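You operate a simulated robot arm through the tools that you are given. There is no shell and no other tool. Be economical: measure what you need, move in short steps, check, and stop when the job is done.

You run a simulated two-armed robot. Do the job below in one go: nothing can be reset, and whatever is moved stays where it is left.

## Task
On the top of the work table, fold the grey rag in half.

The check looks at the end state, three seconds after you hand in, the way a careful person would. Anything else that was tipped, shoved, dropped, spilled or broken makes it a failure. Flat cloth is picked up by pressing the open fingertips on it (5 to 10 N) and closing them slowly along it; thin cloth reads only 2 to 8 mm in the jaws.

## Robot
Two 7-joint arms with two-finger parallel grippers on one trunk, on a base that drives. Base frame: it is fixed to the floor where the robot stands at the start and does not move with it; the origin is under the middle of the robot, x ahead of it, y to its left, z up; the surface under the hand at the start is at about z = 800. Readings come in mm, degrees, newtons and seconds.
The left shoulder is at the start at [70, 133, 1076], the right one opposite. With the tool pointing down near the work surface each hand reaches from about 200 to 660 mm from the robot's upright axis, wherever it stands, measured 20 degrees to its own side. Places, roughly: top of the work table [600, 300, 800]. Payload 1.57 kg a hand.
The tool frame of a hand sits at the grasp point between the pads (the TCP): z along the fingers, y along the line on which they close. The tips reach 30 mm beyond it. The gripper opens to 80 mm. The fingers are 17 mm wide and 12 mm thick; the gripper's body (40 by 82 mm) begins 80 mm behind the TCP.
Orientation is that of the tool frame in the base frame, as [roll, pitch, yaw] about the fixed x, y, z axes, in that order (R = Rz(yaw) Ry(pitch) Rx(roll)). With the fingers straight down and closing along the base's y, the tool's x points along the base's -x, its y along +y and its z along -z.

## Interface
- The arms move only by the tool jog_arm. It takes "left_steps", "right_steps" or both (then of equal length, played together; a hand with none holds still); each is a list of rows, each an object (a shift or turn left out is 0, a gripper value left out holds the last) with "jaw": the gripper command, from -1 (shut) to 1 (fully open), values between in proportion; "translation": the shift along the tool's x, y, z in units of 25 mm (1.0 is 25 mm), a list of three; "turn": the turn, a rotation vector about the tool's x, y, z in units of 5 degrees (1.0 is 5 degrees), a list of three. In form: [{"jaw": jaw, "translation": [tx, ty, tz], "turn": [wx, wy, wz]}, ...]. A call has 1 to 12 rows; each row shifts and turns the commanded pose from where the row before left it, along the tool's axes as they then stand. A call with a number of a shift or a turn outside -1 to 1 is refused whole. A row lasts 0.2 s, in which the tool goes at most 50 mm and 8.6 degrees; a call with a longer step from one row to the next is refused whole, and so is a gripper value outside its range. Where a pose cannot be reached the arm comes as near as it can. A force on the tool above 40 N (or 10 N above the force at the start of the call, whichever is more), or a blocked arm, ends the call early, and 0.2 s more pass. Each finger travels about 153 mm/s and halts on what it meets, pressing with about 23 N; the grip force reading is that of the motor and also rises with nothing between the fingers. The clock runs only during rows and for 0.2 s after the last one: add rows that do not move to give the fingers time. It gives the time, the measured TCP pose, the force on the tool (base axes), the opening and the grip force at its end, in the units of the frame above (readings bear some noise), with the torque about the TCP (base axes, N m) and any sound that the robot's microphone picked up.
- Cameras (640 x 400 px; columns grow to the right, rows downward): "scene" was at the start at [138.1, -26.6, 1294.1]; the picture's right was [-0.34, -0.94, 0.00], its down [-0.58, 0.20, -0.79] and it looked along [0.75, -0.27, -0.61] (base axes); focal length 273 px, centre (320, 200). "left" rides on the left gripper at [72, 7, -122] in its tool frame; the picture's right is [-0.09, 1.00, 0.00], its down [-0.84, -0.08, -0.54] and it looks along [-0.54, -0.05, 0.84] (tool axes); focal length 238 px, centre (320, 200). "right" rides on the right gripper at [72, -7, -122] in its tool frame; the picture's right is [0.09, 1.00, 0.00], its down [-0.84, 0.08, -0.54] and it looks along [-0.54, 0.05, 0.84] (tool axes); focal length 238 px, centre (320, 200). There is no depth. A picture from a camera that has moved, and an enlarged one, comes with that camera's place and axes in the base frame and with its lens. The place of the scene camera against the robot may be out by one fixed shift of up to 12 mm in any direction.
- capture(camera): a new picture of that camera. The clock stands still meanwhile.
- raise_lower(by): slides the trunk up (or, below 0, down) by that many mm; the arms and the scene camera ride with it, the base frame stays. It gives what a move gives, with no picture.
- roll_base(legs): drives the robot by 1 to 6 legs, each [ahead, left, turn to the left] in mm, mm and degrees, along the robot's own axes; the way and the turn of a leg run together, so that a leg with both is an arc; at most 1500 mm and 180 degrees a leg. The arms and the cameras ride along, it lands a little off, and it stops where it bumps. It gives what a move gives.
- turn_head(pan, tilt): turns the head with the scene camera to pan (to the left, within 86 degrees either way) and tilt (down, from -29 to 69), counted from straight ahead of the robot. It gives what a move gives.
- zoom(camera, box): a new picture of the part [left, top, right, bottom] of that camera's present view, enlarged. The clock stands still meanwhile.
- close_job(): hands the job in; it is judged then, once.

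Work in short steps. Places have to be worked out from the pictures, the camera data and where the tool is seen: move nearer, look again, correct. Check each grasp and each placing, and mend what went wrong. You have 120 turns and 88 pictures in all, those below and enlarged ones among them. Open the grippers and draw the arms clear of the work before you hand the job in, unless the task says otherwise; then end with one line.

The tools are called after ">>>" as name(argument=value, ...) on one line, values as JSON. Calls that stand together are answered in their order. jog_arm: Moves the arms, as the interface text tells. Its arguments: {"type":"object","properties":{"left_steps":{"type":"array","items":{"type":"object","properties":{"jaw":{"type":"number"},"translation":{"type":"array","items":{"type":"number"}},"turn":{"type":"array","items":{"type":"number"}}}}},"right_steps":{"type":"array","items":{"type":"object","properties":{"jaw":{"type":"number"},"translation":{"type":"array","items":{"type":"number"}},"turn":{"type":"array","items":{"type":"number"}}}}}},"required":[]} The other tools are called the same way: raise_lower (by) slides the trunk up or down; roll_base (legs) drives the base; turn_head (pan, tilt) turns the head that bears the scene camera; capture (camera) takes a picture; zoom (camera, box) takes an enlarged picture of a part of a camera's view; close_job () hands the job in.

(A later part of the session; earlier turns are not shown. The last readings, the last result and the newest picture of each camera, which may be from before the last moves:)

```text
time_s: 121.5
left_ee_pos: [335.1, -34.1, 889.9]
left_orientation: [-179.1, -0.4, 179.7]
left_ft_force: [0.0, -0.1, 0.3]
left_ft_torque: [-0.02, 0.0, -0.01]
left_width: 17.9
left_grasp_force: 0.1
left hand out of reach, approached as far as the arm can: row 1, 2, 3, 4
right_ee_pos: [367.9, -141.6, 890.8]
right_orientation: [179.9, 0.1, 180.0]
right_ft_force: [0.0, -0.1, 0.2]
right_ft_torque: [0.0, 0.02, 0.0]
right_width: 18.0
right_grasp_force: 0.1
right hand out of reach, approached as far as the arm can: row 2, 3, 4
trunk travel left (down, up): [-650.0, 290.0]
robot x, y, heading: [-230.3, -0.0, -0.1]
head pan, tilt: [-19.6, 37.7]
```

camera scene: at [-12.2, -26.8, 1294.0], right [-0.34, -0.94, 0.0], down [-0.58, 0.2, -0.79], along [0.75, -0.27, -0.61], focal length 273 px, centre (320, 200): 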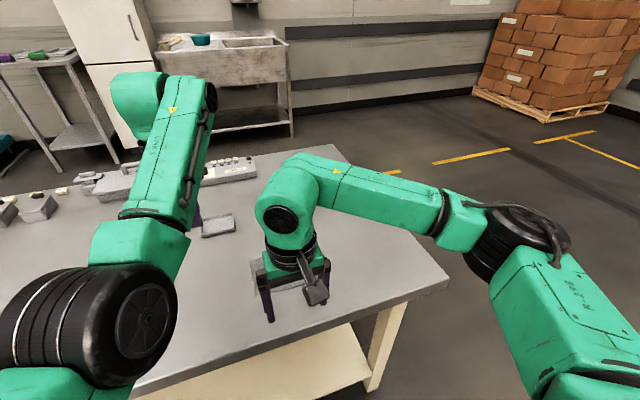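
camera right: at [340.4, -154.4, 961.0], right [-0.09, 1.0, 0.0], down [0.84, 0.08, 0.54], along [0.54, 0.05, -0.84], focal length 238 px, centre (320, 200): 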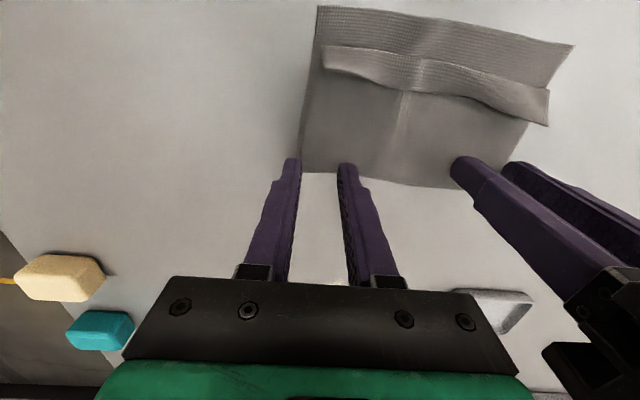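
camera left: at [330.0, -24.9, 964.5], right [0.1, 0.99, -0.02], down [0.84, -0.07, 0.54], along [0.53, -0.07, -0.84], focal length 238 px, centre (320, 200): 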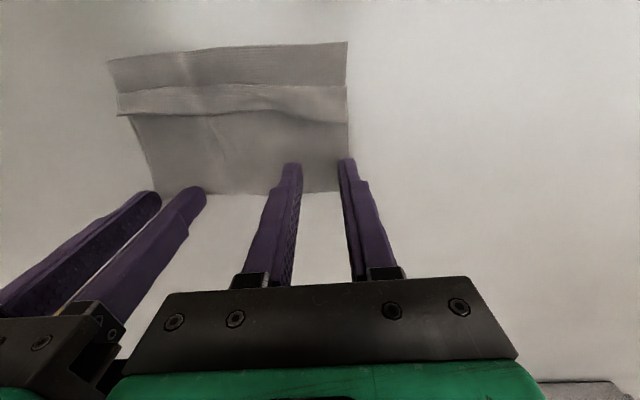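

So the left arm, in this elbow posture, only works near a ~565 mm radius; I'll use the base to place it instead. Drive forward 85 mm and adjust the right.

>>> roll_base(legs=[[86, 0, 0]])

>>> jog_arm(right_steps=[{"translation": [0.6, 0, 0]}, {"translation": [0.6, 0, 0]}, {}], left_steps=[{"translation": [0, -0.2, 0.7]}, {"translation": [0, 0, 0.7]}, {}])

```text
time_s: 122.5
left_ee_pos: [422.5, -33.9, 889.2]
left_orientation: [-179.2, -0.4, 179.7]
left_ft_force: [0.0, -0.1, 0.3]
left_ft_torque: [0.01, -0.02, 0.0]
left_width: 17.7
left_grasp_force: 0.0
right_ee_pos: [456.1, -139.5, 890.7]
right_orientation: [179.9, 0.2, -180.0]
right_ft_force: [0.1, -0.7, -0.5]
right_ft_torque: [0.01, 0.04, 0.0]
right_width: 17.9
right_grasp_force: 0.0
trunk travel left (down, up): [-650.0, 290.0]
robot x, y, heading: [-144.7, 0.7, -0.2]
head pan, tilt: [-19.6, 37.7]
```

```text
time_s: 123.3
left_ee_pos: [419.3, -38.8, 853.6]
left_orientation: [-179.2, -0.4, 179.7]
left_ft_force: [0.1, 1.1, 0.1]
left_ft_torque: [-0.01, 0.01, 0.02]
left_width: 17.9
left_grasp_force: 0.0
right_ee_pos: [425.6, -141.3, 887.8]
right_orientation: [179.9, 0.1, -179.8]
right_ft_force: [0.6, -0.1, 0.0]
right_ft_torque: [0.04, -0.02, 0.0]
right_width: 18.2
right_grasp_force: 0.1
trunk travel left (down, up): [-650.0, 290.0]
robot x, y, heading: [-144.8, 2.1, -0.0]
head pan, tilt: [-19.6, 37.7]
```

Good. Bring both just above the cloth near the fold.

>>> jog_arm(right_steps=[{"translation": [0.48, 0, 0.9]}, {"translation": [0, 0, 0.9]}, {}], left_steps=[{"translation": [0.05, -0.1, 0.25]}, {"translation": [0.03, 0, 0.22]}, {}])

>>> capture(camera="left")

```text
time_s: 124.2
left_ee_pos: [419.3, -40.8, 841.6]
left_orientation: [-179.1, -0.5, 179.8]
left_ft_force: [-0.3, -0.6, 0.3]
left_ft_torque: [-0.04, 0.01, 0.0]
left_width: 18.2
left_grasp_force: 0.1
right_ee_pos: [412.5, -140.6, 844.9]
right_orientation: [179.9, 0.2, -179.9]
right_ft_force: [-0.3, 0.3, -0.1]
right_ft_torque: [0.03, 0.0, 0.01]
right_width: 18.0
right_grasp_force: 0.0
trunk travel left (down, up): [-650.0, 290.0]
robot x, y, heading: [-145.1, -2.0, -0.0]
head pan, tilt: [-19.6, 37.7]
```

```text
16 pictures are left
camera left: at [348.7, -31.6, 964.8], right [0.1, 1.0, -0.02], down [0.84, -0.07, 0.54], along [0.53, -0.07, -0.84], focal length 238 px, centre (320, 200)
```

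left: 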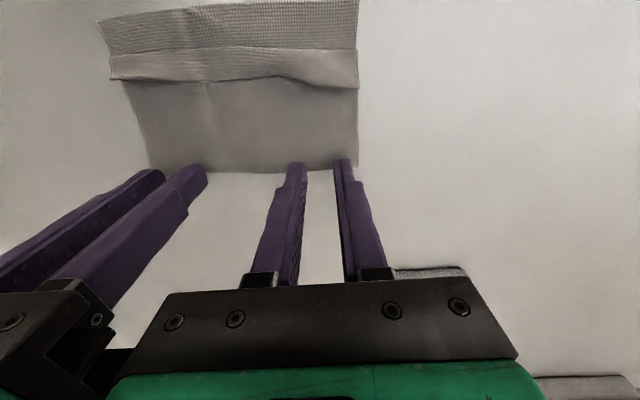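

Shift the left 4 mm inward and lower both to contact.

>>> jog_arm(right_steps=[{"translation": [0, 0, 0.36]}, {}], left_steps=[{"translation": [0.16, 0, 0.22]}, {}])

>>> jog_arm(right_steps=[{"translation": [0, 0, 0.08]}, {}], left_steps=[{"translation": [0, 0, 0.08]}, {}])

>>> jog_arm(right_steps=[{"translation": [0, 0, 0.03]}, {}], left_steps=[{"translation": [0, 0, 0.03]}, {}])

```text
time_s: 124.8
left_ee_pos: [416.4, -41.7, 836.5]
left_orientation: [-179.1, -0.4, 179.6]
left_ft_force: [-0.4, -0.1, 1.3]
left_ft_torque: [-0.01, -0.01, 0.01]
left_width: 17.8
left_grasp_force: 0.0
right_ee_pos: [412.7, -139.3, 836.4]
right_orientation: [179.8, 0.2, -179.8]
right_ft_force: [-0.8, -1.8, -0.9]
right_ft_torque: [0.02, 0.01, -0.01]
right_width: 18.1
right_grasp_force: 0.0
trunk travel left (down, up): [-650.0, 290.0]
robot x, y, heading: [-140.4, -2.1, 0.2]
head pan, tilt: [-19.6, 37.7]
```

```text
time_s: 125.3
left_ee_pos: [415.8, -42.7, 833.9]
left_orientation: [-179.1, -0.5, 179.7]
left_ft_force: [-0.4, -0.3, 0.7]
left_ft_torque: [0.01, 0.02, 0.01]
left_width: 18.2
left_grasp_force: 0.1
right_ee_pos: [414.8, -140.1, 834.0]
right_orientation: [179.9, 0.2, -179.9]
right_ft_force: [0.2, -0.5, -0.1]
right_ft_torque: [0.04, 0.0, -0.01]
right_width: 18.0
right_grasp_force: 0.1
trunk travel left (down, up): [-650.0, 290.0]
robot x, y, heading: [-146.6, 1.4, 0.1]
head pan, tilt: [-19.6, 37.7]
```

```text
time_s: 126.0
left_ee_pos: [416.4, -43.3, 833.5]
left_orientation: [-179.1, -0.4, 179.7]
left_ft_force: [0.0, 0.1, -0.1]
left_ft_torque: [0.01, 0.0, -0.01]
left_width: 18.0
left_grasp_force: 0.0
right_ee_pos: [414.4, -141.7, 834.3]
right_orientation: [179.8, 0.2, -179.9]
right_ft_force: [-1.2, 0.6, 0.6]
right_ft_torque: [0.0, -0.01, 0.01]
right_width: 17.5
right_grasp_force: 0.0
trunk travel left (down, up): [-650.0, 290.0]
robot x, y, heading: [-141.1, 0.1, -0.3]
head pan, tilt: [-19.6, 37.7]
```

>>> jog_arm(right_steps=[{"translation": [0, 0, 0.05]}, {}], left_steps=[{"translation": [0, 0, 0.05]}, {}])

>>> jog_arm(right_steps=[{"translation": [0, 0, 0.04]}, {}], left_steps=[{"translation": [0, 0, 0.04]}, {}])

```text
time_s: 126.5
left_ee_pos: [416.2, -42.9, 832.9]
left_orientation: [-179.1, -0.4, 179.6]
left_ft_force: [-0.1, -0.3, 0.6]
left_ft_torque: [-0.03, 0.0, 0.01]
left_width: 17.6
left_grasp_force: 0.0
right_ee_pos: [414.0, -140.4, 832.0]
right_orientation: [179.9, 0.2, -179.9]
right_ft_force: [0.3, 0.9, 1.1]
right_ft_torque: [-0.02, 0.02, -0.03]
right_width: 17.9
right_grasp_force: 0.1
trunk travel left (down, up): [-650.0, 290.0]
robot x, y, heading: [-147.5, 1.5, 0.2]
head pan, tilt: [-19.6, 37.7]
```

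```text
time_s: 127.2
left_ee_pos: [415.7, -40.7, 832.6]
left_orientation: [-179.1, -0.4, 179.7]
left_ft_force: [0.3, -0.1, 3.6]
left_ft_torque: [0.03, -0.02, -0.02]
left_width: 17.4
left_grasp_force: 0.1
right_ee_pos: [413.5, -141.3, 832.2]
right_orientation: [179.9, 0.2, -180.0]
right_ft_force: [0.6, -0.3, 5.7]
right_ft_torque: [-0.08, 0.06, 0.01]
right_width: 18.2
right_grasp_force: 0.1
trunk travel left (down, up): [-650.0, 290.0]
robot x, y, heading: [-144.6, 0.2, -0.1]
head pan, tilt: [-19.6, 37.7]
```

Contact on both (3.6, 5.7 N). Press a bit more and close slowly together.

>>> jog_arm(right_steps=[{"translation": [0, 0, 0.012]}, {"jaw": -0.59}, {"jaw": -0.63}, {"jaw": -0.67}, {"jaw": -0.71}, {"jaw": -0.75}, {"jaw": -0.8}, {"jaw": -0.85}, {"jaw": -0.9}, {"jaw": -0.95}, {"jaw": -1}, {}], left_steps=[{"translation": [0, 0, 0.024]}, {"jaw": -0.59}, {"jaw": -0.63}, {"jaw": -0.67}, {"jaw": -0.71}, {"jaw": -0.75}, {"jaw": -0.8}, {"jaw": -0.85}, {"jaw": -0.9}, {"jaw": -0.95}, {"jaw": -1}, {}])

>>> jog_arm(right_steps=[{}, {"translation": [0, 0, -0.6]}, {"translation": [0, 0, -0.6]}, {"translation": [0, 0, -0.6]}, {}], left_steps=[{}, {"translation": [0, 0, -0.6]}, {"translation": [0, 0, -0.6]}, {"translation": [0, 0, -0.6]}, {}])

>>> capture(camera="left")

```text
time_s: 129.8
left_ee_pos: [415.1, -41.9, 832.3]
left_orientation: [-179.2, -0.4, 179.8]
left_ft_force: [0.1, 1.6, 6.7]
left_ft_torque: [0.08, 0.03, -0.02]
left_width: 0.2
left_grasp_force: 21.3
right_ee_pos: [411.7, -140.8, 832.5]
right_orientation: [-180.0, 0.3, -179.9]
right_ft_force: [0.7, -1.2, 8.4]
right_ft_torque: [-0.04, 0.05, 0.06]
right_width: 0.0
right_grasp_force: 21.2
trunk travel left (down, up): [-650.0, 290.0]
robot x, y, heading: [-143.2, 2.7, 0.4]
head pan, tilt: [-19.6, 37.7]
```

```text
time_s: 130.9
left_ee_pos: [415.7, -41.1, 876.8]
left_orientation: [-179.1, -0.5, 179.6]
left_ft_force: [-0.1, -0.5, -0.3]
left_ft_torque: [-0.01, 0.03, 0.0]
left_width: 0.2
left_grasp_force: 20.9
right_ee_pos: [414.7, -142.3, 877.8]
right_orientation: [179.9, 0.0, -179.9]
right_ft_force: [-0.1, -0.4, 1.2]
right_ft_torque: [-0.02, -0.03, 0.01]
right_width: 0.0
right_grasp_force: 21.3
trunk travel left (down, up): [-650.0, 290.0]
robot x, y, heading: [-140.7, 2.5, 0.2]
head pan, tilt: [-19.6, 37.7]
```

```text
15 pictures are left
camera left: at [345.7, -31.5, 999.4], right [0.1, 1.0, -0.02], down [0.84, -0.07, 0.54], along [0.53, -0.07, -0.84], focal length 238 px, centre (320, 200)
```

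left: 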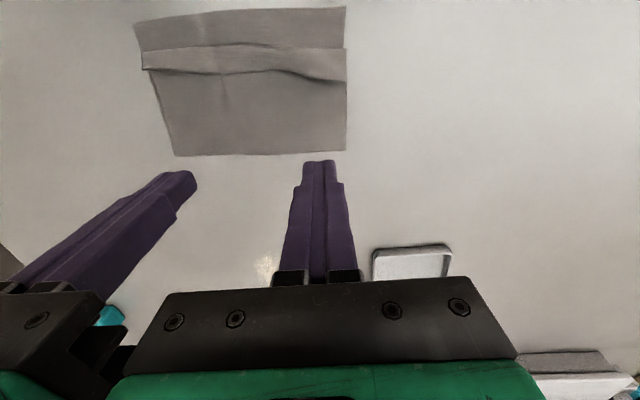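

Missed – 18 mm was too small a bite and too close to the fold. Retry with 28 mm opening and ~8–10 mm further in from the fold, using a small base move back.

>>> roll_base(legs=[[-9, 0, 0]])

>>> jog_arm(right_steps=[{"jaw": -0.3, "translation": [0.1, 0.05, 0.5]}, {"translation": [0, 0, 0.5]}, {"translation": [0, 0, 0.5]}, {"translation": [0, 0, 0.17]}, {}], left_steps=[{"jaw": -0.3, "translation": [0, -0.1, 0.5]}, {"translation": [0, 0, 0.5]}, {"translation": [0, 0, 0.5]}, {"translation": [0, 0, 0.17]}, {}])

>>> jog_arm(right_steps=[{"translation": [0, 0, 0.09]}, {}], left_steps=[{"translation": [0, 0, 0.09]}, {}])

```text
time_s: 131.7
left_ee_pos: [407.1, -41.5, 875.2]
left_orientation: [-179.1, -0.5, 179.7]
left_ft_force: [-0.5, 0.1, 0.1]
left_ft_torque: [-0.03, 0.01, 0.0]
left_width: 0.1
left_grasp_force: 21.4
right_ee_pos: [406.0, -142.1, 875.4]
right_orientation: [-180.0, 0.1, -179.9]
right_ft_force: [-0.6, 0.2, 0.4]
right_ft_torque: [-0.03, 0.01, -0.01]
right_width: 0.1
right_grasp_force: 20.8
trunk travel left (down, up): [-650.0, 290.0]
robot x, y, heading: [-153.2, 1.5, -0.0]
head pan, tilt: [-19.6, 37.7]
```

```text
time_s: 132.9
left_ee_pos: [406.3, -43.7, 834.1]
left_orientation: [-179.0, -0.4, 179.7]
left_ft_force: [-0.2, 0.2, 0.2]
left_ft_torque: [0.03, 0.0, -0.03]
left_width: 28.0
left_grasp_force: 0.0
right_ee_pos: [402.2, -140.6, 833.7]
right_orientation: [180.0, 0.2, -179.9]
right_ft_force: [0.2, 0.1, 0.2]
right_ft_torque: [0.05, 0.0, 0.02]
right_width: 27.7
right_grasp_force: 0.1
trunk travel left (down, up): [-650.0, 290.0]
robot x, y, heading: [-155.8, -0.1, 0.1]
head pan, tilt: [-19.6, 37.7]
```

```text
time_s: 133.5
left_ee_pos: [405.9, -42.6, 832.2]
left_orientation: [-179.2, -0.4, 179.7]
left_ft_force: [0.3, 0.0, 5.6]
left_ft_torque: [0.12, -0.03, 0.01]
left_width: 27.9
left_grasp_force: 0.0
right_ee_pos: [401.1, -140.6, 833.0]
right_orientation: [179.8, 0.2, -179.9]
right_ft_force: [0.7, 0.5, 1.8]
right_ft_torque: [-0.04, -0.02, 0.0]
right_width: 28.0
right_grasp_force: 0.1
trunk travel left (down, up): [-650.0, 290.0]
robot x, y, heading: [-157.7, -0.4, 0.1]
head pan, tilt: [-19.6, 37.7]
```

Press to ~8 N and close slowly.

>>> jog_arm(right_steps=[{"translation": [0, 0, 0.034]}, {"jaw": -0.36}, {"jaw": -0.42}, {"jaw": -0.48}, {"jaw": -0.54}, {"jaw": -0.6}, {"jaw": -0.67}, {"jaw": -0.74}, {"jaw": -0.81}, {"jaw": -0.88}, {"jaw": -0.95}, {"jaw": -1}], left_steps=[{"translation": [0, 0, 0.016]}, {"jaw": -0.36}, {"jaw": -0.42}, {"jaw": -0.48}, {"jaw": -0.54}, {"jaw": -0.6}, {"jaw": -0.67}, {"jaw": -0.74}, {"jaw": -0.81}, {"jaw": -0.88}, {"jaw": -0.95}, {"jaw": -1}])

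>>> jog_arm(right_steps=[{}, {}], left_steps=[{}, {}])

```text
time_s: 136.1
left_ee_pos: [405.5, -42.7, 833.4]
left_orientation: [-179.0, -0.3, 179.6]
left_ft_force: [1.1, -0.2, 2.2]
left_ft_torque: [-0.03, -0.01, 0.03]
left_width: 0.0
left_grasp_force: 21.5
right_ee_pos: [402.3, -139.8, 831.9]
right_orientation: [180.0, 0.3, -179.8]
right_ft_force: [0.3, -1.0, 10.1]
right_ft_torque: [-0.09, -0.02, 0.0]
right_width: 2.2
right_grasp_force: 23.4
trunk travel left (down, up): [-650.0, 290.0]
robot x, y, heading: [-151.7, 0.5, -0.1]
head pan, tilt: [-19.6, 37.7]
```

```text
time_s: 136.7
left_ee_pos: [406.0, -43.9, 833.4]
left_orientation: [-179.1, -0.3, 179.7]
left_ft_force: [0.1, 1.0, 2.2]
left_ft_torque: [0.02, 0.02, -0.01]
left_width: 0.4
left_grasp_force: 21.1
right_ee_pos: [401.0, -140.3, 832.3]
right_orientation: [179.9, 0.4, -179.9]
right_ft_force: [0.7, -0.9, 9.5]
right_ft_torque: [-0.11, 0.0, -0.02]
right_width: 2.0
right_grasp_force: 22.7
trunk travel left (down, up): [-650.0, 290.0]
robot x, y, heading: [-153.1, 0.3, -0.1]
head pan, tilt: [-19.6, 37.7]
```

Right holds (2 mm), left slipped. Redo the left with firmer pressure while the right holds.

>>> jog_arm(left_steps=[{"translation": [0, 0, -0.24]}, {"jaw": -0.2}, {}, {"translation": [0, 0, 0.26]}, {}])

>>> jog_arm(left_steps=[{"translation": [0, 0, 0.02]}, {}])

```text
time_s: 137.9
left_ee_pos: [403.7, -44.0, 832.0]
left_orientation: [-179.1, -0.3, 179.7]
left_ft_force: [-0.3, 0.2, 0.8]
left_ft_torque: [-0.05, -0.01, 0.02]
left_width: 32.1
left_grasp_force: 0.4
right_ee_pos: [400.5, -139.3, 831.9]
right_orientation: [180.0, 0.3, -180.0]
right_ft_force: [-0.3, -1.3, 10.9]
right_ft_torque: [-0.12, 0.03, 0.03]
right_width: 2.0
right_grasp_force: 23.1
trunk travel left (down, up): [-650.0, 290.0]
robot x, y, heading: [-154.2, -2.3, 0.1]
head pan, tilt: [-19.6, 37.7]
```

```text
time_s: 138.5
left_ee_pos: [404.9, -42.8, 830.8]
left_orientation: [-179.1, -0.4, 179.7]
left_ft_force: [-0.7, -0.4, 2.0]
left_ft_torque: [-0.06, 0.02, 0.02]
left_width: 31.9
left_grasp_force: 0.0
right_ee_pos: [401.9, -139.2, 833.1]
right_orientation: [179.9, 0.3, -180.0]
right_ft_force: [0.3, -1.2, 10.7]
right_ft_torque: [-0.07, 0.0, 0.02]
right_width: 1.9
right_grasp_force: 23.1
trunk travel left (down, up): [-650.0, 290.0]
robot x, y, heading: [-152.1, 0.8, -0.1]
head pan, tilt: [-19.6, 37.7]
```

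Check where the cloth lies under the left fingers before pressing.

>>> zoom(camera="left", box=[80, 0, 480, 240])

```text
1.60 times, centred on (280, 120) of left
camera zoom: at [334.3, -33.4, 954.7], right [0.1, 1.0, -0.02], down [0.84, -0.07, 0.54], along [0.53, -0.07, -0.84], focal length 381 px, centre (384, 328)
```

zoom: 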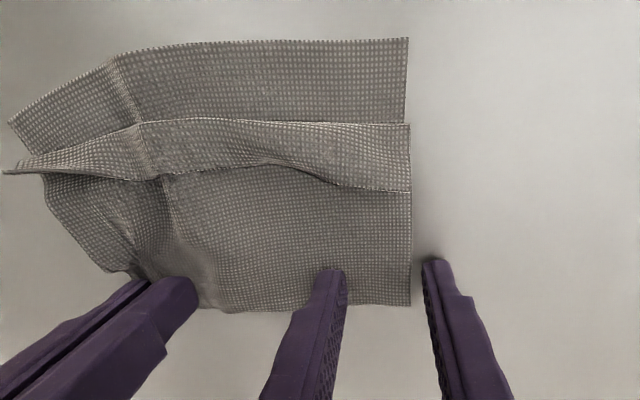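

The cloth has shifted so the left's outer finger is off it. Lean the right (holding) outward 15° for room, and move the left 13 mm inward.

>>> jog_arm(right_steps=[{"translation": [0, 0, -0.15]}, {"turn": [-1, 0, 0]}, {"turn": [-1, 0, 0]}, {"turn": [-1, 0, 0]}, {}, {}], left_steps=[{"translation": [0, 0, -0.3]}, {"jaw": -0.3}, {}, {"translation": [0, -0.25, 0]}, {"translation": [0, -0.25, 0]}, {}])

>>> jog_arm(left_steps=[{"translation": [0, 0, 0.25]}, {}])

>>> jog_arm(left_steps=[{"translation": [0, 0, 0.04]}, {}])

```text
time_s: 139.9
left_ee_pos: [402.6, -52.9, 838.2]
left_orientation: [-179.1, -0.4, 179.7]
left_ft_force: [0.2, -0.3, -0.5]
left_ft_torque: [0.0, -0.03, -0.02]
left_width: 27.9
left_grasp_force: 0.0
left hand out of reach, approached as far as the arm can: row 5
right_ee_pos: [402.5, -140.0, 834.9]
right_orientation: [164.9, 0.3, -179.9]
right_ft_force: [-0.1, 0.2, 1.9]
right_ft_torque: [-0.02, -0.02, -0.01]
right_width: 2.1
right_grasp_force: 23.1
trunk travel left (down, up): [-650.0, 290.0]
robot x, y, heading: [-150.9, -2.3, 0.1]
head pan, tilt: [-19.6, 37.7]
```

```text
time_s: 140.5
left_ee_pos: [401.5, -54.8, 833.3]
left_orientation: [-179.1, -0.3, 179.7]
left_ft_force: [0.8, -0.1, -0.3]
left_ft_torque: [0.02, -0.02, 0.0]
left_width: 28.2
left_grasp_force: 0.2
right_ee_pos: [401.9, -140.7, 833.8]
right_orientation: [164.8, 0.1, -179.9]
right_ft_force: [-0.3, 0.7, 1.4]
right_ft_torque: [-0.02, 0.02, 0.03]
right_width: 2.1
right_grasp_force: 22.7
trunk travel left (down, up): [-650.0, 290.0]
robot x, y, heading: [-150.0, -1.8, -0.0]
head pan, tilt: [-19.6, 37.7]
```

```text
time_s: 141.1
left_ee_pos: [401.7, -55.6, 832.1]
left_orientation: [-179.1, -0.3, 179.8]
left_ft_force: [0.5, 0.3, 4.8]
left_ft_torque: [0.07, -0.02, -0.02]
left_width: 28.4
left_grasp_force: 0.0
right_ee_pos: [402.0, -141.6, 835.8]
right_orientation: [165.0, 0.3, -179.8]
right_ft_force: [0.1, -0.7, 0.3]
right_ft_torque: [-0.03, -0.03, 0.02]
right_width: 2.0
right_grasp_force: 23.0
trunk travel left (down, up): [-650.0, 290.0]
robot x, y, heading: [-153.1, 1.2, 0.0]
head pan, tilt: [-19.6, 37.7]
```

Press to ~9 N and close the left slowly.

>>> jog_arm(left_steps=[{"translation": [0, 0, 0.02]}, {"jaw": -0.36}, {"jaw": -0.42}, {"jaw": -0.48}, {"jaw": -0.54}, {"jaw": -0.6}, {"jaw": -0.67}, {"jaw": -0.74}, {"jaw": -0.81}, {"jaw": -0.88}, {"jaw": -0.95}, {"jaw": -1}])

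>>> jog_arm(left_steps=[{}, {}])

```text
time_s: 143.7
left_ee_pos: [402.5, -54.7, 833.7]
left_orientation: [-179.0, -0.4, 179.6]
left_ft_force: [0.2, 1.1, 6.3]
left_ft_torque: [0.05, -0.02, -0.02]
left_width: 3.6
left_grasp_force: 23.5
right_ee_pos: [401.9, -141.0, 834.9]
right_orientation: [165.0, 0.1, -180.0]
right_ft_force: [0.2, -0.1, 0.4]
right_ft_torque: [-0.02, -0.02, -0.01]
right_width: 1.9
right_grasp_force: 22.8
trunk travel left (down, up): [-650.0, 290.0]
robot x, y, heading: [-151.7, -5.3, 0.2]
head pan, tilt: [-19.6, 37.7]
```

```text
time_s: 144.3
left_ee_pos: [401.6, -53.4, 832.6]
left_orientation: [-179.2, -0.3, 179.7]
left_ft_force: [-0.4, 1.4, 7.7]
left_ft_torque: [0.08, 0.01, 0.01]
left_width: 3.8
left_grasp_force: 23.0
right_ee_pos: [402.1, -139.7, 835.0]
right_orientation: [165.0, 0.2, -179.9]
right_ft_force: [0.7, -0.7, 1.1]
right_ft_torque: [-0.05, -0.02, 0.02]
right_width: 2.1
right_grasp_force: 22.8
trunk travel left (down, up): [-650.0, 290.0]
robot x, y, heading: [-151.4, -2.1, 0.0]
head pan, tilt: [-19.6, 37.7]
```

Both hold now (3.8 and 2.1 mm). Raise the trunk 120 mm so the rag hangs from its folded edge.

>>> raise_lower(by=120)

>>> capture(camera="right")

>>> capture(camera="left")

>>> zoom(camera="scene", box=[160, 180, 400, 400])

```text
time_s: 145.8
left_ee_pos: [401.3, -55.5, 951.4]
left_orientation: [-179.1, -0.3, 179.7]
left_ft_force: [0.4, 0.7, 0.5]
left_ft_torque: [0.04, 0.02, 0.0]
left_width: 3.5
left_grasp_force: 22.8
right_ee_pos: [403.3, -140.9, 954.5]
right_orientation: [164.9, 0.2, -179.9]
right_ft_force: [0.7, 0.1, 0.2]
right_ft_torque: [-0.01, -0.01, 0.03]
right_width: 2.0
right_grasp_force: 22.9
trunk travel left (down, up): [-770.0, 170.0]
robot x, y, heading: [-152.4, 0.8, 0.1]
head pan, tilt: [-19.6, 37.7]
```

```text
13 pictures are left
camera right: at [330.7, -179.1, 1070.2], right [-0.09, 0.96, 0.26], down [0.84, -0.07, 0.55], along [0.54, 0.27, -0.8], focal length 238 px, centre (320, 200)
```

right: 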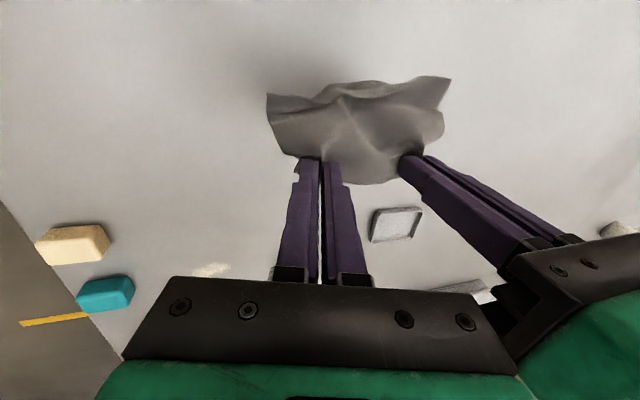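

```text
12 pictures are left
camera left: at [332.4, -45.3, 1074.7], right [0.1, 1.0, -0.02], down [0.84, -0.07, 0.54], along [0.53, -0.07, -0.84], focal length 238 px, centre (320, 200)
```

left: 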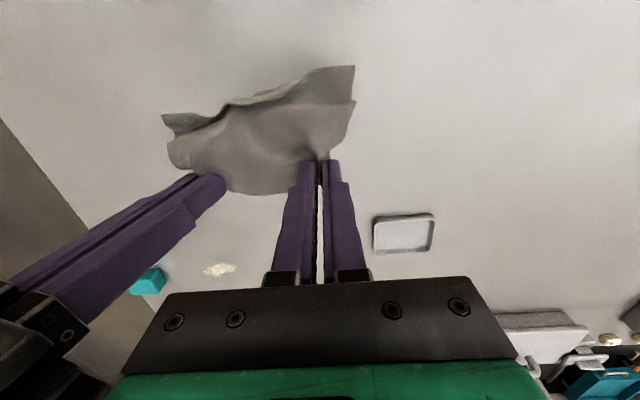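

```text
1.82 times, centred on (280, 290) of scene
camera zoom: at [-15.2, -26.8, 1414.0], right [-0.33, -0.94, 0.0], down [-0.58, 0.2, -0.79], along [0.75, -0.26, -0.61], focal length 497 px, centre (393, 36)
```

zoom: 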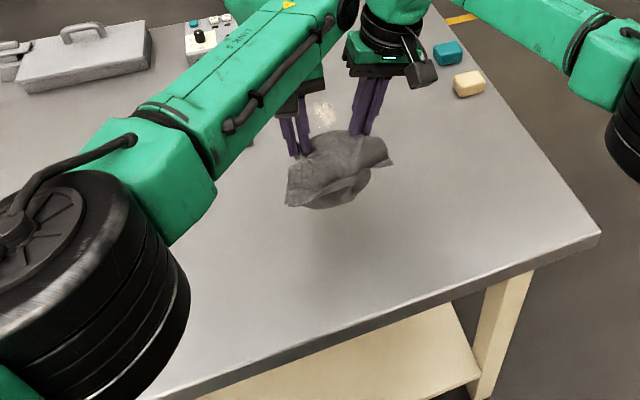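

Hanging by both hands. One closer scene zoom to see whether the flap opened.

>>> zoom(camera="scene", box=[300, 240, 390, 300])

```text
6.67 times, centred on (345, 270) of scene
camera zoom: at [-15.2, -26.8, 1414.0], right [-0.33, -0.94, 0.0], down [-0.58, 0.2, -0.79], along [0.75, -0.26, -0.61], focal length 1822 px, centre (153, -267)
```

zoom: 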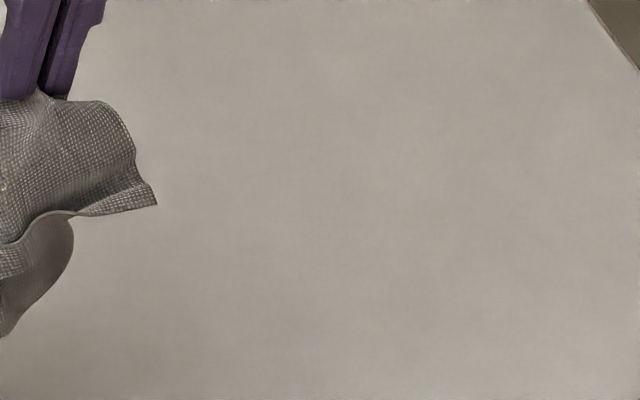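

>>> zoom(camera="scene", box=[250, 240, 330, 310])

```text
5.71 times, centred on (290, 275) of scene
camera zoom: at [-15.2, -26.8, 1414.0], right [-0.33, -0.94, 0.0], down [-0.58, 0.2, -0.79], along [0.75, -0.26, -0.61], focal length 1562 px, centre (491, -229)
```

zoom: 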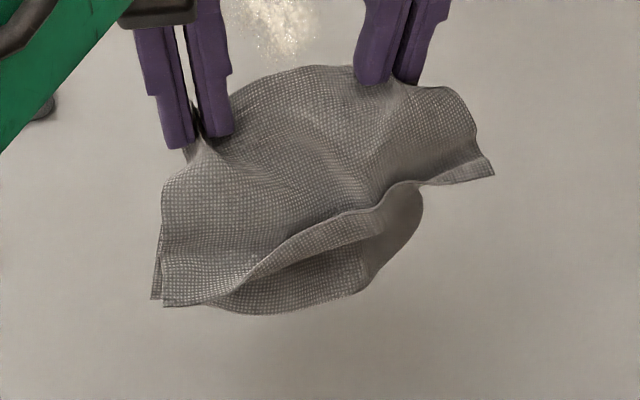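

The flap has fallen open and the two edges now hang nearly together. Spread the hands a little to take out the sag, then lower until the hems touch.

>>> jog_arm(left_steps=[{"translation": [0, 0.2, 0]}, {"translation": [0, 0.2, 0]}, {"translation": [0, 0.2, 0]}, {}], right_steps=[{"translation": [0, -0.19, -0.05]}, {"translation": [0, -0.19, -0.05]}, {"translation": [0, -0.19, -0.05]}, {}])

>>> raise_lower(by=-40)

>>> capture(camera="right")

```text
time_s: 146.8
left_ee_pos: [402.6, -43.8, 952.6]
left_orientation: [-178.5, -0.4, 179.2]
left_ft_force: [-1.9, -35.5, 2.2]
left_ft_torque: [-1.16, 0.08, -0.01]
left_width: 4.7
left_grasp_force: 23.0
right_ee_pos: [402.5, -151.5, 957.1]
right_orientation: [164.4, 0.2, -179.6]
right_ft_force: [1.4, 35.4, -2.5]
right_ft_torque: [1.02, -0.06, -0.18]
right_width: 4.5
right_grasp_force: 22.9
trunk travel left (down, up): [-770.0, 170.0]
robot x, y, heading: [-152.4, -2.5, 0.2]
head pan, tilt: [-19.6, 37.7]
```

```text
time_s: 147.6
left_ee_pos: [402.5, -43.5, 912.0]
left_orientation: [-178.5, -0.3, 179.3]
left_ft_force: [-1.9, -36.6, 1.2]
left_ft_torque: [-1.1, 0.05, -0.02]
left_width: 4.6
left_grasp_force: 23.5
right_ee_pos: [403.0, -151.1, 914.5]
right_orientation: [164.5, 0.1, -179.7]
right_ft_force: [2.7, 36.5, -1.7]
right_ft_torque: [1.02, -0.05, -0.19]
right_width: 4.9
right_grasp_force: 22.7
trunk travel left (down, up): [-730.0, 210.0]
robot x, y, heading: [-152.8, -4.5, 0.0]
head pan, tilt: [-19.6, 37.7]
```

```text
8 pictures are left
camera right: at [330.0, -191.3, 1031.1], right [-0.1, 0.96, 0.27], down [0.84, -0.07, 0.54], along [0.54, 0.28, -0.8], focal length 238 px, centre (320, 200)
```

right: 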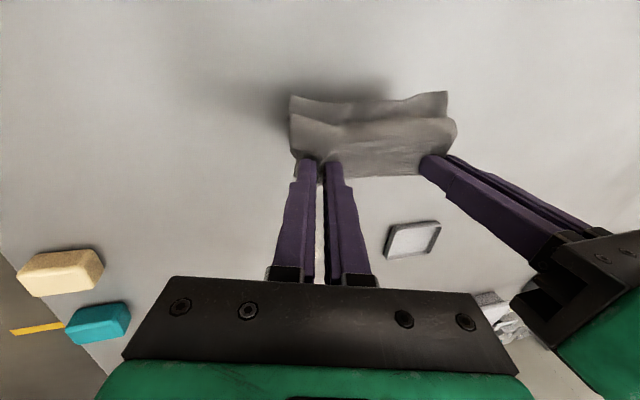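

Tension is too high (36 N); relax the spread. Then lay the rag down in alternating small lower/forward steps so the hems trail toward the robot.

>>> jog_arm(left_steps=[{"translation": [0, -0.16, 0]}, {}], right_steps=[{"translation": [0, 0.15, 0.04]}, {}])

>>> raise_lower(by=-15)

>>> roll_base(legs=[[40, 0, 0]])

>>> raise_lower(by=-20)

>>> roll_base(legs=[[25, 0, 0]])

>>> raise_lower(by=-20)

>>> roll_base(legs=[[20, 0, 0]])

>>> capture(camera="right")

```text
time_s: 148.2
left_ee_pos: [402.2, -44.3, 911.1]
left_orientation: [-178.8, -0.4, 179.7]
left_ft_force: [-1.7, -28.4, 1.8]
left_ft_torque: [-0.9, 0.04, -0.02]
left_width: 3.8
left_grasp_force: 22.7
right_ee_pos: [402.3, -149.3, 915.4]
right_orientation: [164.6, 0.1, -179.8]
right_ft_force: [1.5, 28.3, -2.0]
right_ft_torque: [0.83, -0.07, -0.14]
right_width: 3.1
right_grasp_force: 23.0
trunk travel left (down, up): [-730.0, 210.0]
robot x, y, heading: [-154.5, 2.5, -0.0]
head pan, tilt: [-19.6, 37.7]
```

```text
time_s: 148.8
left_ee_pos: [401.6, -46.3, 897.0]
left_orientation: [-178.8, -0.4, 179.5]
left_ft_force: [-0.7, -27.2, 1.2]
left_ft_torque: [-0.88, 0.02, 0.0]
left_width: 4.0
left_grasp_force: 22.8
right_ee_pos: [401.9, -149.5, 900.8]
right_orientation: [164.6, 0.1, -179.9]
right_ft_force: [1.4, 28.4, -1.4]
right_ft_torque: [0.86, -0.08, -0.13]
right_width: 2.8
right_grasp_force: 22.9
trunk travel left (down, up): [-715.0, 225.0]
robot x, y, heading: [-153.0, 2.8, -0.0]
head pan, tilt: [-19.6, 37.7]
```

```text
time_s: 149.7
left_ee_pos: [439.5, -43.8, 899.4]
left_orientation: [-178.8, -0.2, 179.4]
left_ft_force: [-0.9, -28.7, 1.6]
left_ft_torque: [-0.89, 0.04, -0.02]
left_width: 3.9
left_grasp_force: 23.3
right_ee_pos: [439.4, -149.3, 902.7]
right_orientation: [164.6, 0.2, -179.9]
right_ft_force: [1.5, 28.9, -1.2]
right_ft_torque: [0.83, -0.09, -0.17]
right_width: 2.9
right_grasp_force: 22.6
trunk travel left (down, up): [-715.0, 225.0]
robot x, y, heading: [-113.3, -0.7, -0.1]
head pan, tilt: [-19.6, 37.7]
```

```text
time_s: 150.4
left_ee_pos: [441.7, -46.6, 878.1]
left_orientation: [-178.6, -0.4, 179.4]
left_ft_force: [-0.9, -15.5, 0.1]
left_ft_torque: [-0.5, 0.06, 0.0]
left_width: 3.7
left_grasp_force: 23.2
right_ee_pos: [442.8, -147.9, 879.8]
right_orientation: [164.4, 0.1, -179.7]
right_ft_force: [1.0, 15.8, -1.7]
right_ft_torque: [0.46, -0.04, -0.09]
right_width: 2.2
right_grasp_force: 22.6
trunk travel left (down, up): [-695.0, 245.0]
robot x, y, heading: [-113.7, -0.7, 0.0]
head pan, tilt: [-19.6, 37.7]
```

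```text
time_s: 151.2
left_ee_pos: [463.9, -45.8, 880.4]
left_orientation: [-178.7, -0.2, 179.5]
left_ft_force: [-1.7, -20.2, 1.3]
left_ft_torque: [-0.66, 0.0, 0.0]
left_width: 3.8
left_grasp_force: 23.4
right_ee_pos: [463.9, -147.9, 883.5]
right_orientation: [164.6, 0.2, -179.7]
right_ft_force: [-0.3, 20.4, -1.7]
right_ft_torque: [0.65, -0.07, -0.15]
right_width: 2.4
right_grasp_force: 23.2
trunk travel left (down, up): [-695.0, 245.0]
robot x, y, heading: [-88.5, -2.5, 0.1]
head pan, tilt: [-19.6, 37.7]
```

```text
time_s: 151.9
left_ee_pos: [466.9, -47.2, 858.3]
left_orientation: [-178.6, -0.5, 179.3]
left_ft_force: [-0.4, -11.5, -0.8]
left_ft_torque: [-0.37, 0.04, -0.02]
left_width: 3.6
left_grasp_force: 23.0
right_ee_pos: [467.8, -147.3, 862.0]
right_orientation: [164.4, 0.0, -179.6]
right_ft_force: [0.5, 10.6, 0.2]
right_ft_torque: [0.32, -0.02, -0.04]
right_width: 1.9
right_grasp_force: 22.5
trunk travel left (down, up): [-675.0, 265.0]
robot x, y, heading: [-87.2, -2.1, 0.3]
head pan, tilt: [-19.6, 37.7]
```

```text
time_s: 152.7
left_ee_pos: [483.3, -46.3, 859.5]
left_orientation: [-178.7, -0.3, 179.4]
left_ft_force: [-1.0, -15.0, 0.0]
left_ft_torque: [-0.49, 0.01, 0.01]
left_width: 3.3
left_grasp_force: 23.4
right_ee_pos: [485.5, -148.1, 862.9]
right_orientation: [164.4, 0.3, -179.6]
right_ft_force: [-0.6, 14.6, -0.4]
right_ft_torque: [0.45, -0.07, -0.1]
right_width: 2.0
right_grasp_force: 22.8
trunk travel left (down, up): [-675.0, 265.0]
robot x, y, heading: [-69.7, -2.5, -0.0]
head pan, tilt: [-19.6, 37.7]
```

```text
7 pictures are left
camera right: at [412.2, -187.6, 977.9], right [-0.1, 0.96, 0.27], down [0.83, -0.07, 0.55], along [0.54, 0.28, -0.79], focal length 238 px, centre (320, 200)
```

right: 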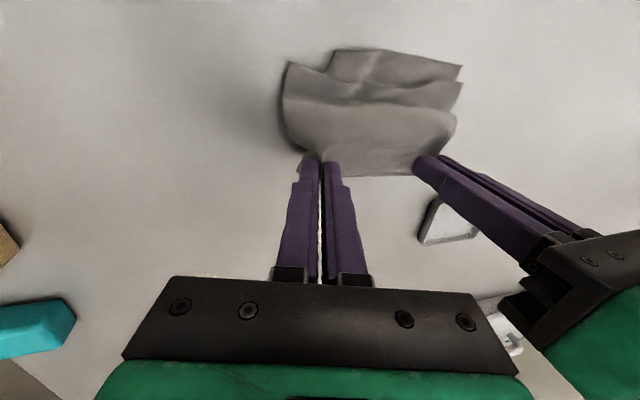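

Laying well. Lower the remaining height and ease forward.

>>> raise_lower(by=-12)

>>> roll_base(legs=[[12, 0, 0]])

>>> raise_lower(by=-11)

>>> zoom(camera="right", box=[240, 0, 500, 200])

```text
time_s: 153.3
left_ee_pos: [486.4, -47.5, 846.1]
left_orientation: [-178.5, -0.4, 179.3]
left_ft_force: [-0.1, -9.1, 0.8]
left_ft_torque: [-0.24, 0.05, -0.02]
left_width: 3.3
left_grasp_force: 23.2
right_ee_pos: [486.4, -147.0, 849.7]
right_orientation: [164.3, 0.2, -179.6]
right_ft_force: [0.5, 8.7, -0.5]
right_ft_torque: [0.2, -0.02, -0.07]
right_width: 2.1
right_grasp_force: 23.0
trunk travel left (down, up): [-663.0, 277.0]
robot x, y, heading: [-66.5, -3.7, -0.0]
head pan, tilt: [-19.6, 37.7]
```

```text
time_s: 154.0
left_ee_pos: [497.3, -45.1, 845.9]
left_orientation: [-178.6, -0.1, 179.3]
left_ft_force: [-0.9, -10.8, 0.5]
left_ft_torque: [-0.33, -0.03, 0.01]
left_width: 3.5
left_grasp_force: 23.2
right_ee_pos: [497.3, -147.0, 850.9]
right_orientation: [164.4, 0.3, -179.7]
right_ft_force: [-0.3, 11.2, -0.6]
right_ft_torque: [0.32, -0.06, -0.09]
right_width: 2.1
right_grasp_force: 23.1
trunk travel left (down, up): [-663.0, 277.0]
robot x, y, heading: [-57.5, -2.1, -0.3]
head pan, tilt: [-19.6, 37.7]
```

```text
time_s: 154.6
left_ee_pos: [499.5, -48.4, 835.4]
left_orientation: [-178.6, -0.2, 179.2]
left_ft_force: [0.0, -6.6, 1.7]
left_ft_torque: [-0.22, 0.04, 0.02]
left_width: 3.2
left_grasp_force: 23.4
right_ee_pos: [499.7, -146.6, 838.1]
right_orientation: [164.3, 0.1, -179.7]
right_ft_force: [-0.2, 6.0, 0.3]
right_ft_torque: [0.16, -0.05, -0.05]
right_width: 2.3
right_grasp_force: 23.5
trunk travel left (down, up): [-652.0, 288.0]
robot x, y, heading: [-58.9, 1.4, 0.1]
head pan, tilt: [-19.6, 37.7]
```

```text
2.00 times, centred on (370, 100) of right
camera zoom: at [426.3, -186.9, 953.9], right [-0.1, 0.96, 0.27], down [0.84, -0.07, 0.55], along [0.54, 0.28, -0.79], focal length 477 px, centre (220, 400)
```

zoom: 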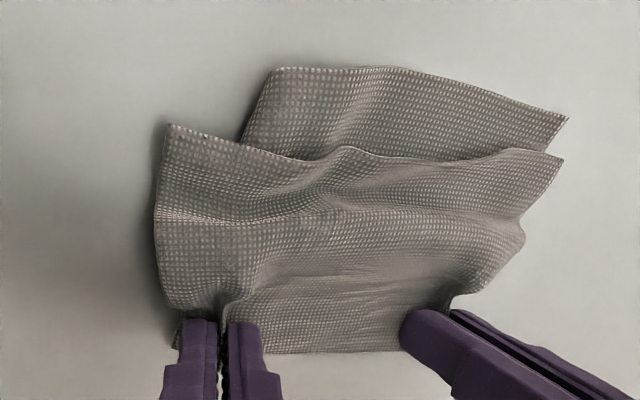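

The flap is gone; the top hem lies ~14 mm from the bottom hem. Release both slowly, then withdraw straight up.

>>> jog_arm(left_steps=[{"translation": [0, 0, 0.06]}, {"jaw": -0.9}, {"jaw": -0.8}, {"jaw": -0.65}, {"jaw": -0.5}, {"jaw": -0.35}, {}, {"translation": [0, 0, -0.5]}, {"translation": [0, 0, -1]}, {"translation": [0, 0, -1]}], right_steps=[{"translation": [0, -0.03, 0.12]}, {"jaw": -0.9}, {"jaw": -0.8}, {"jaw": -0.65}, {"jaw": -0.5}, {"jaw": -0.35}, {}, {"translation": [0, 0, -0.5]}, {"translation": [0, 0, -1]}, {"translation": [0, 0, -1]}])

>>> zoom(camera="right", box=[220, 0, 480, 200])

```text
time_s: 156.8
left_ee_pos: [498.8, -45.2, 895.1]
left_orientation: [-178.6, -0.4, 179.4]
left_ft_force: [-0.3, -0.4, 0.5]
left_ft_torque: [-0.01, 0.0, 0.0]
left_width: 26.1
left_grasp_force: 0.1
right_ee_pos: [498.5, -163.6, 894.4]
right_orientation: [164.4, 0.1, -179.5]
right_ft_force: [0.2, -0.3, -0.6]
right_ft_torque: [0.0, -0.02, -0.02]
right_width: 25.9
right_grasp_force: 0.0
trunk travel left (down, up): [-652.0, 288.0]
robot x, y, heading: [-57.6, -1.3, -0.1]
head pan, tilt: [-19.6, 37.7]
```

```text
2.00 times, centred on (350, 100) of right
camera zoom: at [426.1, -203.5, 1010.0], right [-0.1, 0.96, 0.27], down [0.84, -0.07, 0.55], along [0.54, 0.28, -0.79], focal length 477 px, centre (260, 400)
```

zoom: 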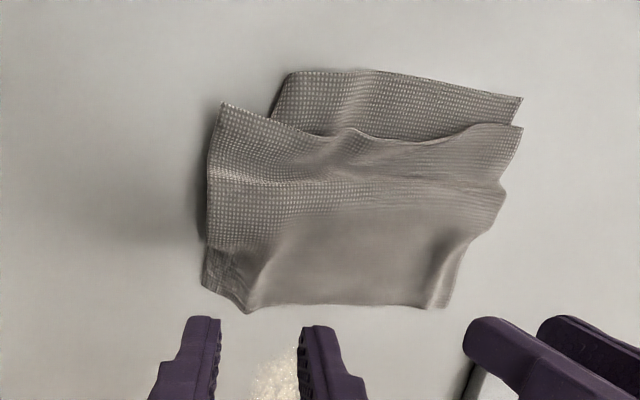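

Wrinkles (gathers) remain at the fold end, and the bottom hem's right corner is tucked in. Smooth the fold end first: closed fingertips near each end of the fold, pressed lightly, then drawn apart.

>>> jog_arm(left_steps=[{"jaw": -1, "translation": [0, 0.4, 0]}, {}, {}, {"translation": [0, 0, 0.9]}, {"translation": [0, 0, 0.9]}, {"translation": [0, 0, 0.6]}, {}], right_steps=[{"jaw": -1, "turn": [1, 0, 0]}, {"turn": [1, 0, 0]}, {"turn": [1, 0, 0]}, {"translation": [-0.1, 0.5, 0.9]}, {"translation": [0, 0, 0.9]}, {"translation": [0, 0, 0.6]}, {}])

>>> jog_arm(left_steps=[{"translation": [0, 0, 0.08]}, {}], right_steps=[{"translation": [0, 0, 0.08]}, {}])

```text
time_s: 158.4
left_ee_pos: [498.1, -37.4, 835.4]
left_orientation: [-178.7, -0.4, 179.5]
left_ft_force: [0.7, 0.1, -0.1]
left_ft_torque: [0.0, 0.0, -0.01]
left_width: 0.1
left_grasp_force: 21.9
right_ee_pos: [502.0, -150.2, 836.7]
right_orientation: [179.5, 0.1, -179.6]
right_ft_force: [-0.7, 0.0, 1.0]
right_ft_torque: [-0.03, 0.01, 0.03]
right_width: 0.1
right_grasp_force: 21.4
trunk travel left (down, up): [-652.0, 288.0]
robot x, y, heading: [-59.1, -1.0, -0.0]
head pan, tilt: [-19.6, 37.7]
```

```text
time_s: 159.0
left_ee_pos: [499.0, -35.6, 832.4]
left_orientation: [-178.5, -0.3, 179.3]
left_ft_force: [-0.2, -0.1, 0.5]
left_ft_torque: [-0.03, 0.04, 0.01]
left_width: 0.3
left_grasp_force: 21.1
right_ee_pos: [500.3, -150.4, 835.0]
right_orientation: [179.5, 0.1, -179.6]
right_ft_force: [-0.2, 0.5, 0.3]
right_ft_torque: [0.02, -0.01, 0.0]
right_width: 0.0
right_grasp_force: 21.6
trunk travel left (down, up): [-652.0, 288.0]
robot x, y, heading: [-56.6, 1.1, -0.1]
head pan, tilt: [-19.6, 37.7]
```

>>> jog_arm(left_steps=[{"translation": [0, 0, 0.04]}, {}], right_steps=[{"translation": [0, 0, 0.09]}, {}])

>>> jog_arm(left_steps=[{"translation": [0, 0, 0.04]}, {}], right_steps=[{"translation": [0, 0, 0.04]}, {}])

```text
time_s: 159.6
left_ee_pos: [498.3, -37.7, 833.0]
left_orientation: [-178.6, -0.3, 179.2]
left_ft_force: [0.5, 0.0, -0.4]
left_ft_torque: [0.02, -0.02, -0.05]
left_width: 0.0
left_grasp_force: 21.3
right_ee_pos: [500.2, -150.3, 832.3]
right_orientation: [179.4, 0.3, -179.6]
right_ft_force: [0.0, 0.2, 4.2]
right_ft_torque: [-0.01, 0.04, 0.03]
right_width: 0.0
right_grasp_force: 21.4
trunk travel left (down, up): [-652.0, 288.0]
robot x, y, heading: [-55.8, -3.8, -0.2]
head pan, tilt: [-19.6, 37.7]
```

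```text
time_s: 160.2
left_ee_pos: [498.0, -36.3, 832.4]
left_orientation: [-178.5, -0.1, 179.4]
left_ft_force: [0.6, 0.1, 2.6]
left_ft_torque: [0.03, 0.0, -0.01]
left_width: 0.2
left_grasp_force: 21.5
right_ee_pos: [501.6, -150.4, 832.0]
right_orientation: [179.2, 0.3, -179.7]
right_ft_force: [2.0, -1.3, 9.6]
right_ft_torque: [-0.02, 0.01, -0.03]
right_width: 0.1
right_grasp_force: 21.1
trunk travel left (down, up): [-652.0, 288.0]
robot x, y, heading: [-58.7, -0.0, 0.1]
head pan, tilt: [-19.6, 37.7]
```

Now draw apart 16 mm each side, then lift and look.

>>> jog_arm(left_steps=[{"translation": [0, 0.08, 0.02]}, {"translation": [0, 0.08, 0]}, {"translation": [0, 0.08, 0]}, {"translation": [0, 0.08, 0]}, {"translation": [0, 0.08, 0]}, {"translation": [0, 0.08, 0]}, {"translation": [0, 0.08, 0]}, {"translation": [0, 0.08, 0]}, {"translation": [0, 0, -0.8]}, {"translation": [0, 0, -1]}, {"translation": [0, 0, -1]}], right_steps=[{"translation": [0, -0.08, -0.01]}, {"translation": [0, -0.08, 0]}, {"translation": [0, -0.08, 0]}, {"translation": [0, -0.08, 0]}, {"translation": [0, -0.08, 0]}, {"translation": [0, -0.08, 0]}, {"translation": [0, -0.08, 0]}, {"translation": [0, -0.08, 0]}, {"translation": [0, 0, -0.8]}, {"translation": [0, 0, -1]}, {"translation": [0, 0, -1]}])

>>> zoom(camera="right", box=[220, 0, 520, 220])

```text
time_s: 162.6
left_ee_pos: [499.0, -19.1, 900.6]
left_orientation: [-178.6, -0.4, 179.3]
left_ft_force: [-0.2, -0.5, -0.1]
left_ft_torque: [0.0, 0.02, -0.01]
left_width: 0.1
left_grasp_force: 21.8
right_ee_pos: [502.0, -168.9, 899.7]
right_orientation: [179.5, 0.1, -179.5]
right_ft_force: [-0.3, -0.5, 0.6]
right_ft_torque: [0.04, 0.0, 0.03]
right_width: 0.0
right_grasp_force: 20.9
trunk travel left (down, up): [-652.0, 288.0]
robot x, y, heading: [-55.3, -0.3, 0.1]
head pan, tilt: [-19.6, 37.7]
```

```text
1.82 times, centred on (370, 110) of right
camera zoom: at [429.0, -177.6, 1021.4], right [-0.1, 1.0, 0.01], down [0.84, 0.08, 0.54], along [0.54, 0.06, -0.84], focal length 433 px, centre (229, 364)
```

zoom: 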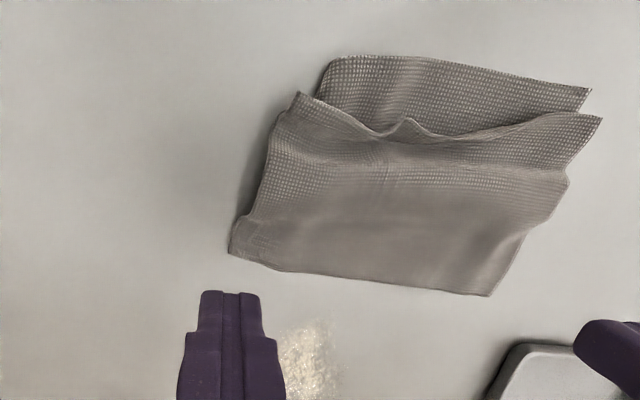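

The fold line is straight now. Do the same at the hem end: back the base ~72 mm so the fingertips stand over the hems (x≈428), press near the ends of both layers, and draw apart.

>>> roll_base(legs=[[-73, 0, 0]])

>>> jog_arm(left_steps=[{"translation": [0, -0.45, 0]}, {"translation": [0, 0, 0.9]}, {"translation": [0, 0, 0.9]}, {"translation": [0, 0, 0.85]}, {}], right_steps=[{"translation": [0, 0.75, 0]}, {"translation": [0, 0.75, 0.9]}, {"translation": [0, 0, 0.9]}, {"translation": [0, 0, 0.85]}, {}])

>>> jog_arm(left_steps=[{"translation": [0, 0, 0.06]}, {}], right_steps=[{"translation": [0, 0, 0.06]}, {}])

```text
time_s: 163.6
left_ee_pos: [427.0, -17.6, 900.8]
left_orientation: [-178.6, -0.3, 179.3]
left_ft_force: [-0.7, -0.5, 0.3]
left_ft_torque: [0.0, 0.0, 0.04]
left_width: 0.1
left_grasp_force: 21.2
right_ee_pos: [429.5, -170.1, 900.1]
right_orientation: [179.3, 0.2, -179.7]
right_ft_force: [-0.1, -0.4, 1.0]
right_ft_torque: [-0.03, -0.01, -0.04]
right_width: 0.0
right_grasp_force: 20.9
trunk travel left (down, up): [-652.0, 288.0]
robot x, y, heading: [-129.0, 2.7, -0.2]
head pan, tilt: [-19.6, 37.7]
```

```text
time_s: 164.8
left_ee_pos: [425.8, -32.0, 833.1]
left_orientation: [-178.5, -0.3, 179.3]
left_ft_force: [-1.0, -0.1, -0.2]
left_ft_torque: [-0.02, 0.0, -0.03]
left_width: 0.0
left_grasp_force: 21.5
right_ee_pos: [429.9, -128.3, 835.9]
right_orientation: [179.3, 0.3, -179.7]
right_ft_force: [-0.1, -1.1, 0.3]
right_ft_torque: [-0.01, 0.0, -0.01]
right_width: 0.0
right_grasp_force: 21.4
trunk travel left (down, up): [-652.0, 288.0]
robot x, y, heading: [-129.4, -2.4, -0.2]
head pan, tilt: [-19.6, 37.7]
```

```text
time_s: 165.4
left_ee_pos: [425.9, -32.2, 832.6]
left_orientation: [-178.6, -0.4, 179.3]
left_ft_force: [0.4, 0.2, 1.1]
left_ft_torque: [-0.04, -0.04, -0.01]
left_width: 0.0
left_grasp_force: 21.1
right_ee_pos: [428.3, -129.5, 833.8]
right_orientation: [179.4, 0.2, -179.6]
right_ft_force: [0.4, 0.5, 1.6]
right_ft_torque: [0.0, -0.03, 0.0]
right_width: 0.0
right_grasp_force: 21.6
trunk travel left (down, up): [-652.0, 288.0]
robot x, y, heading: [-128.4, -1.7, -0.1]
head pan, tilt: [-19.6, 37.7]
```

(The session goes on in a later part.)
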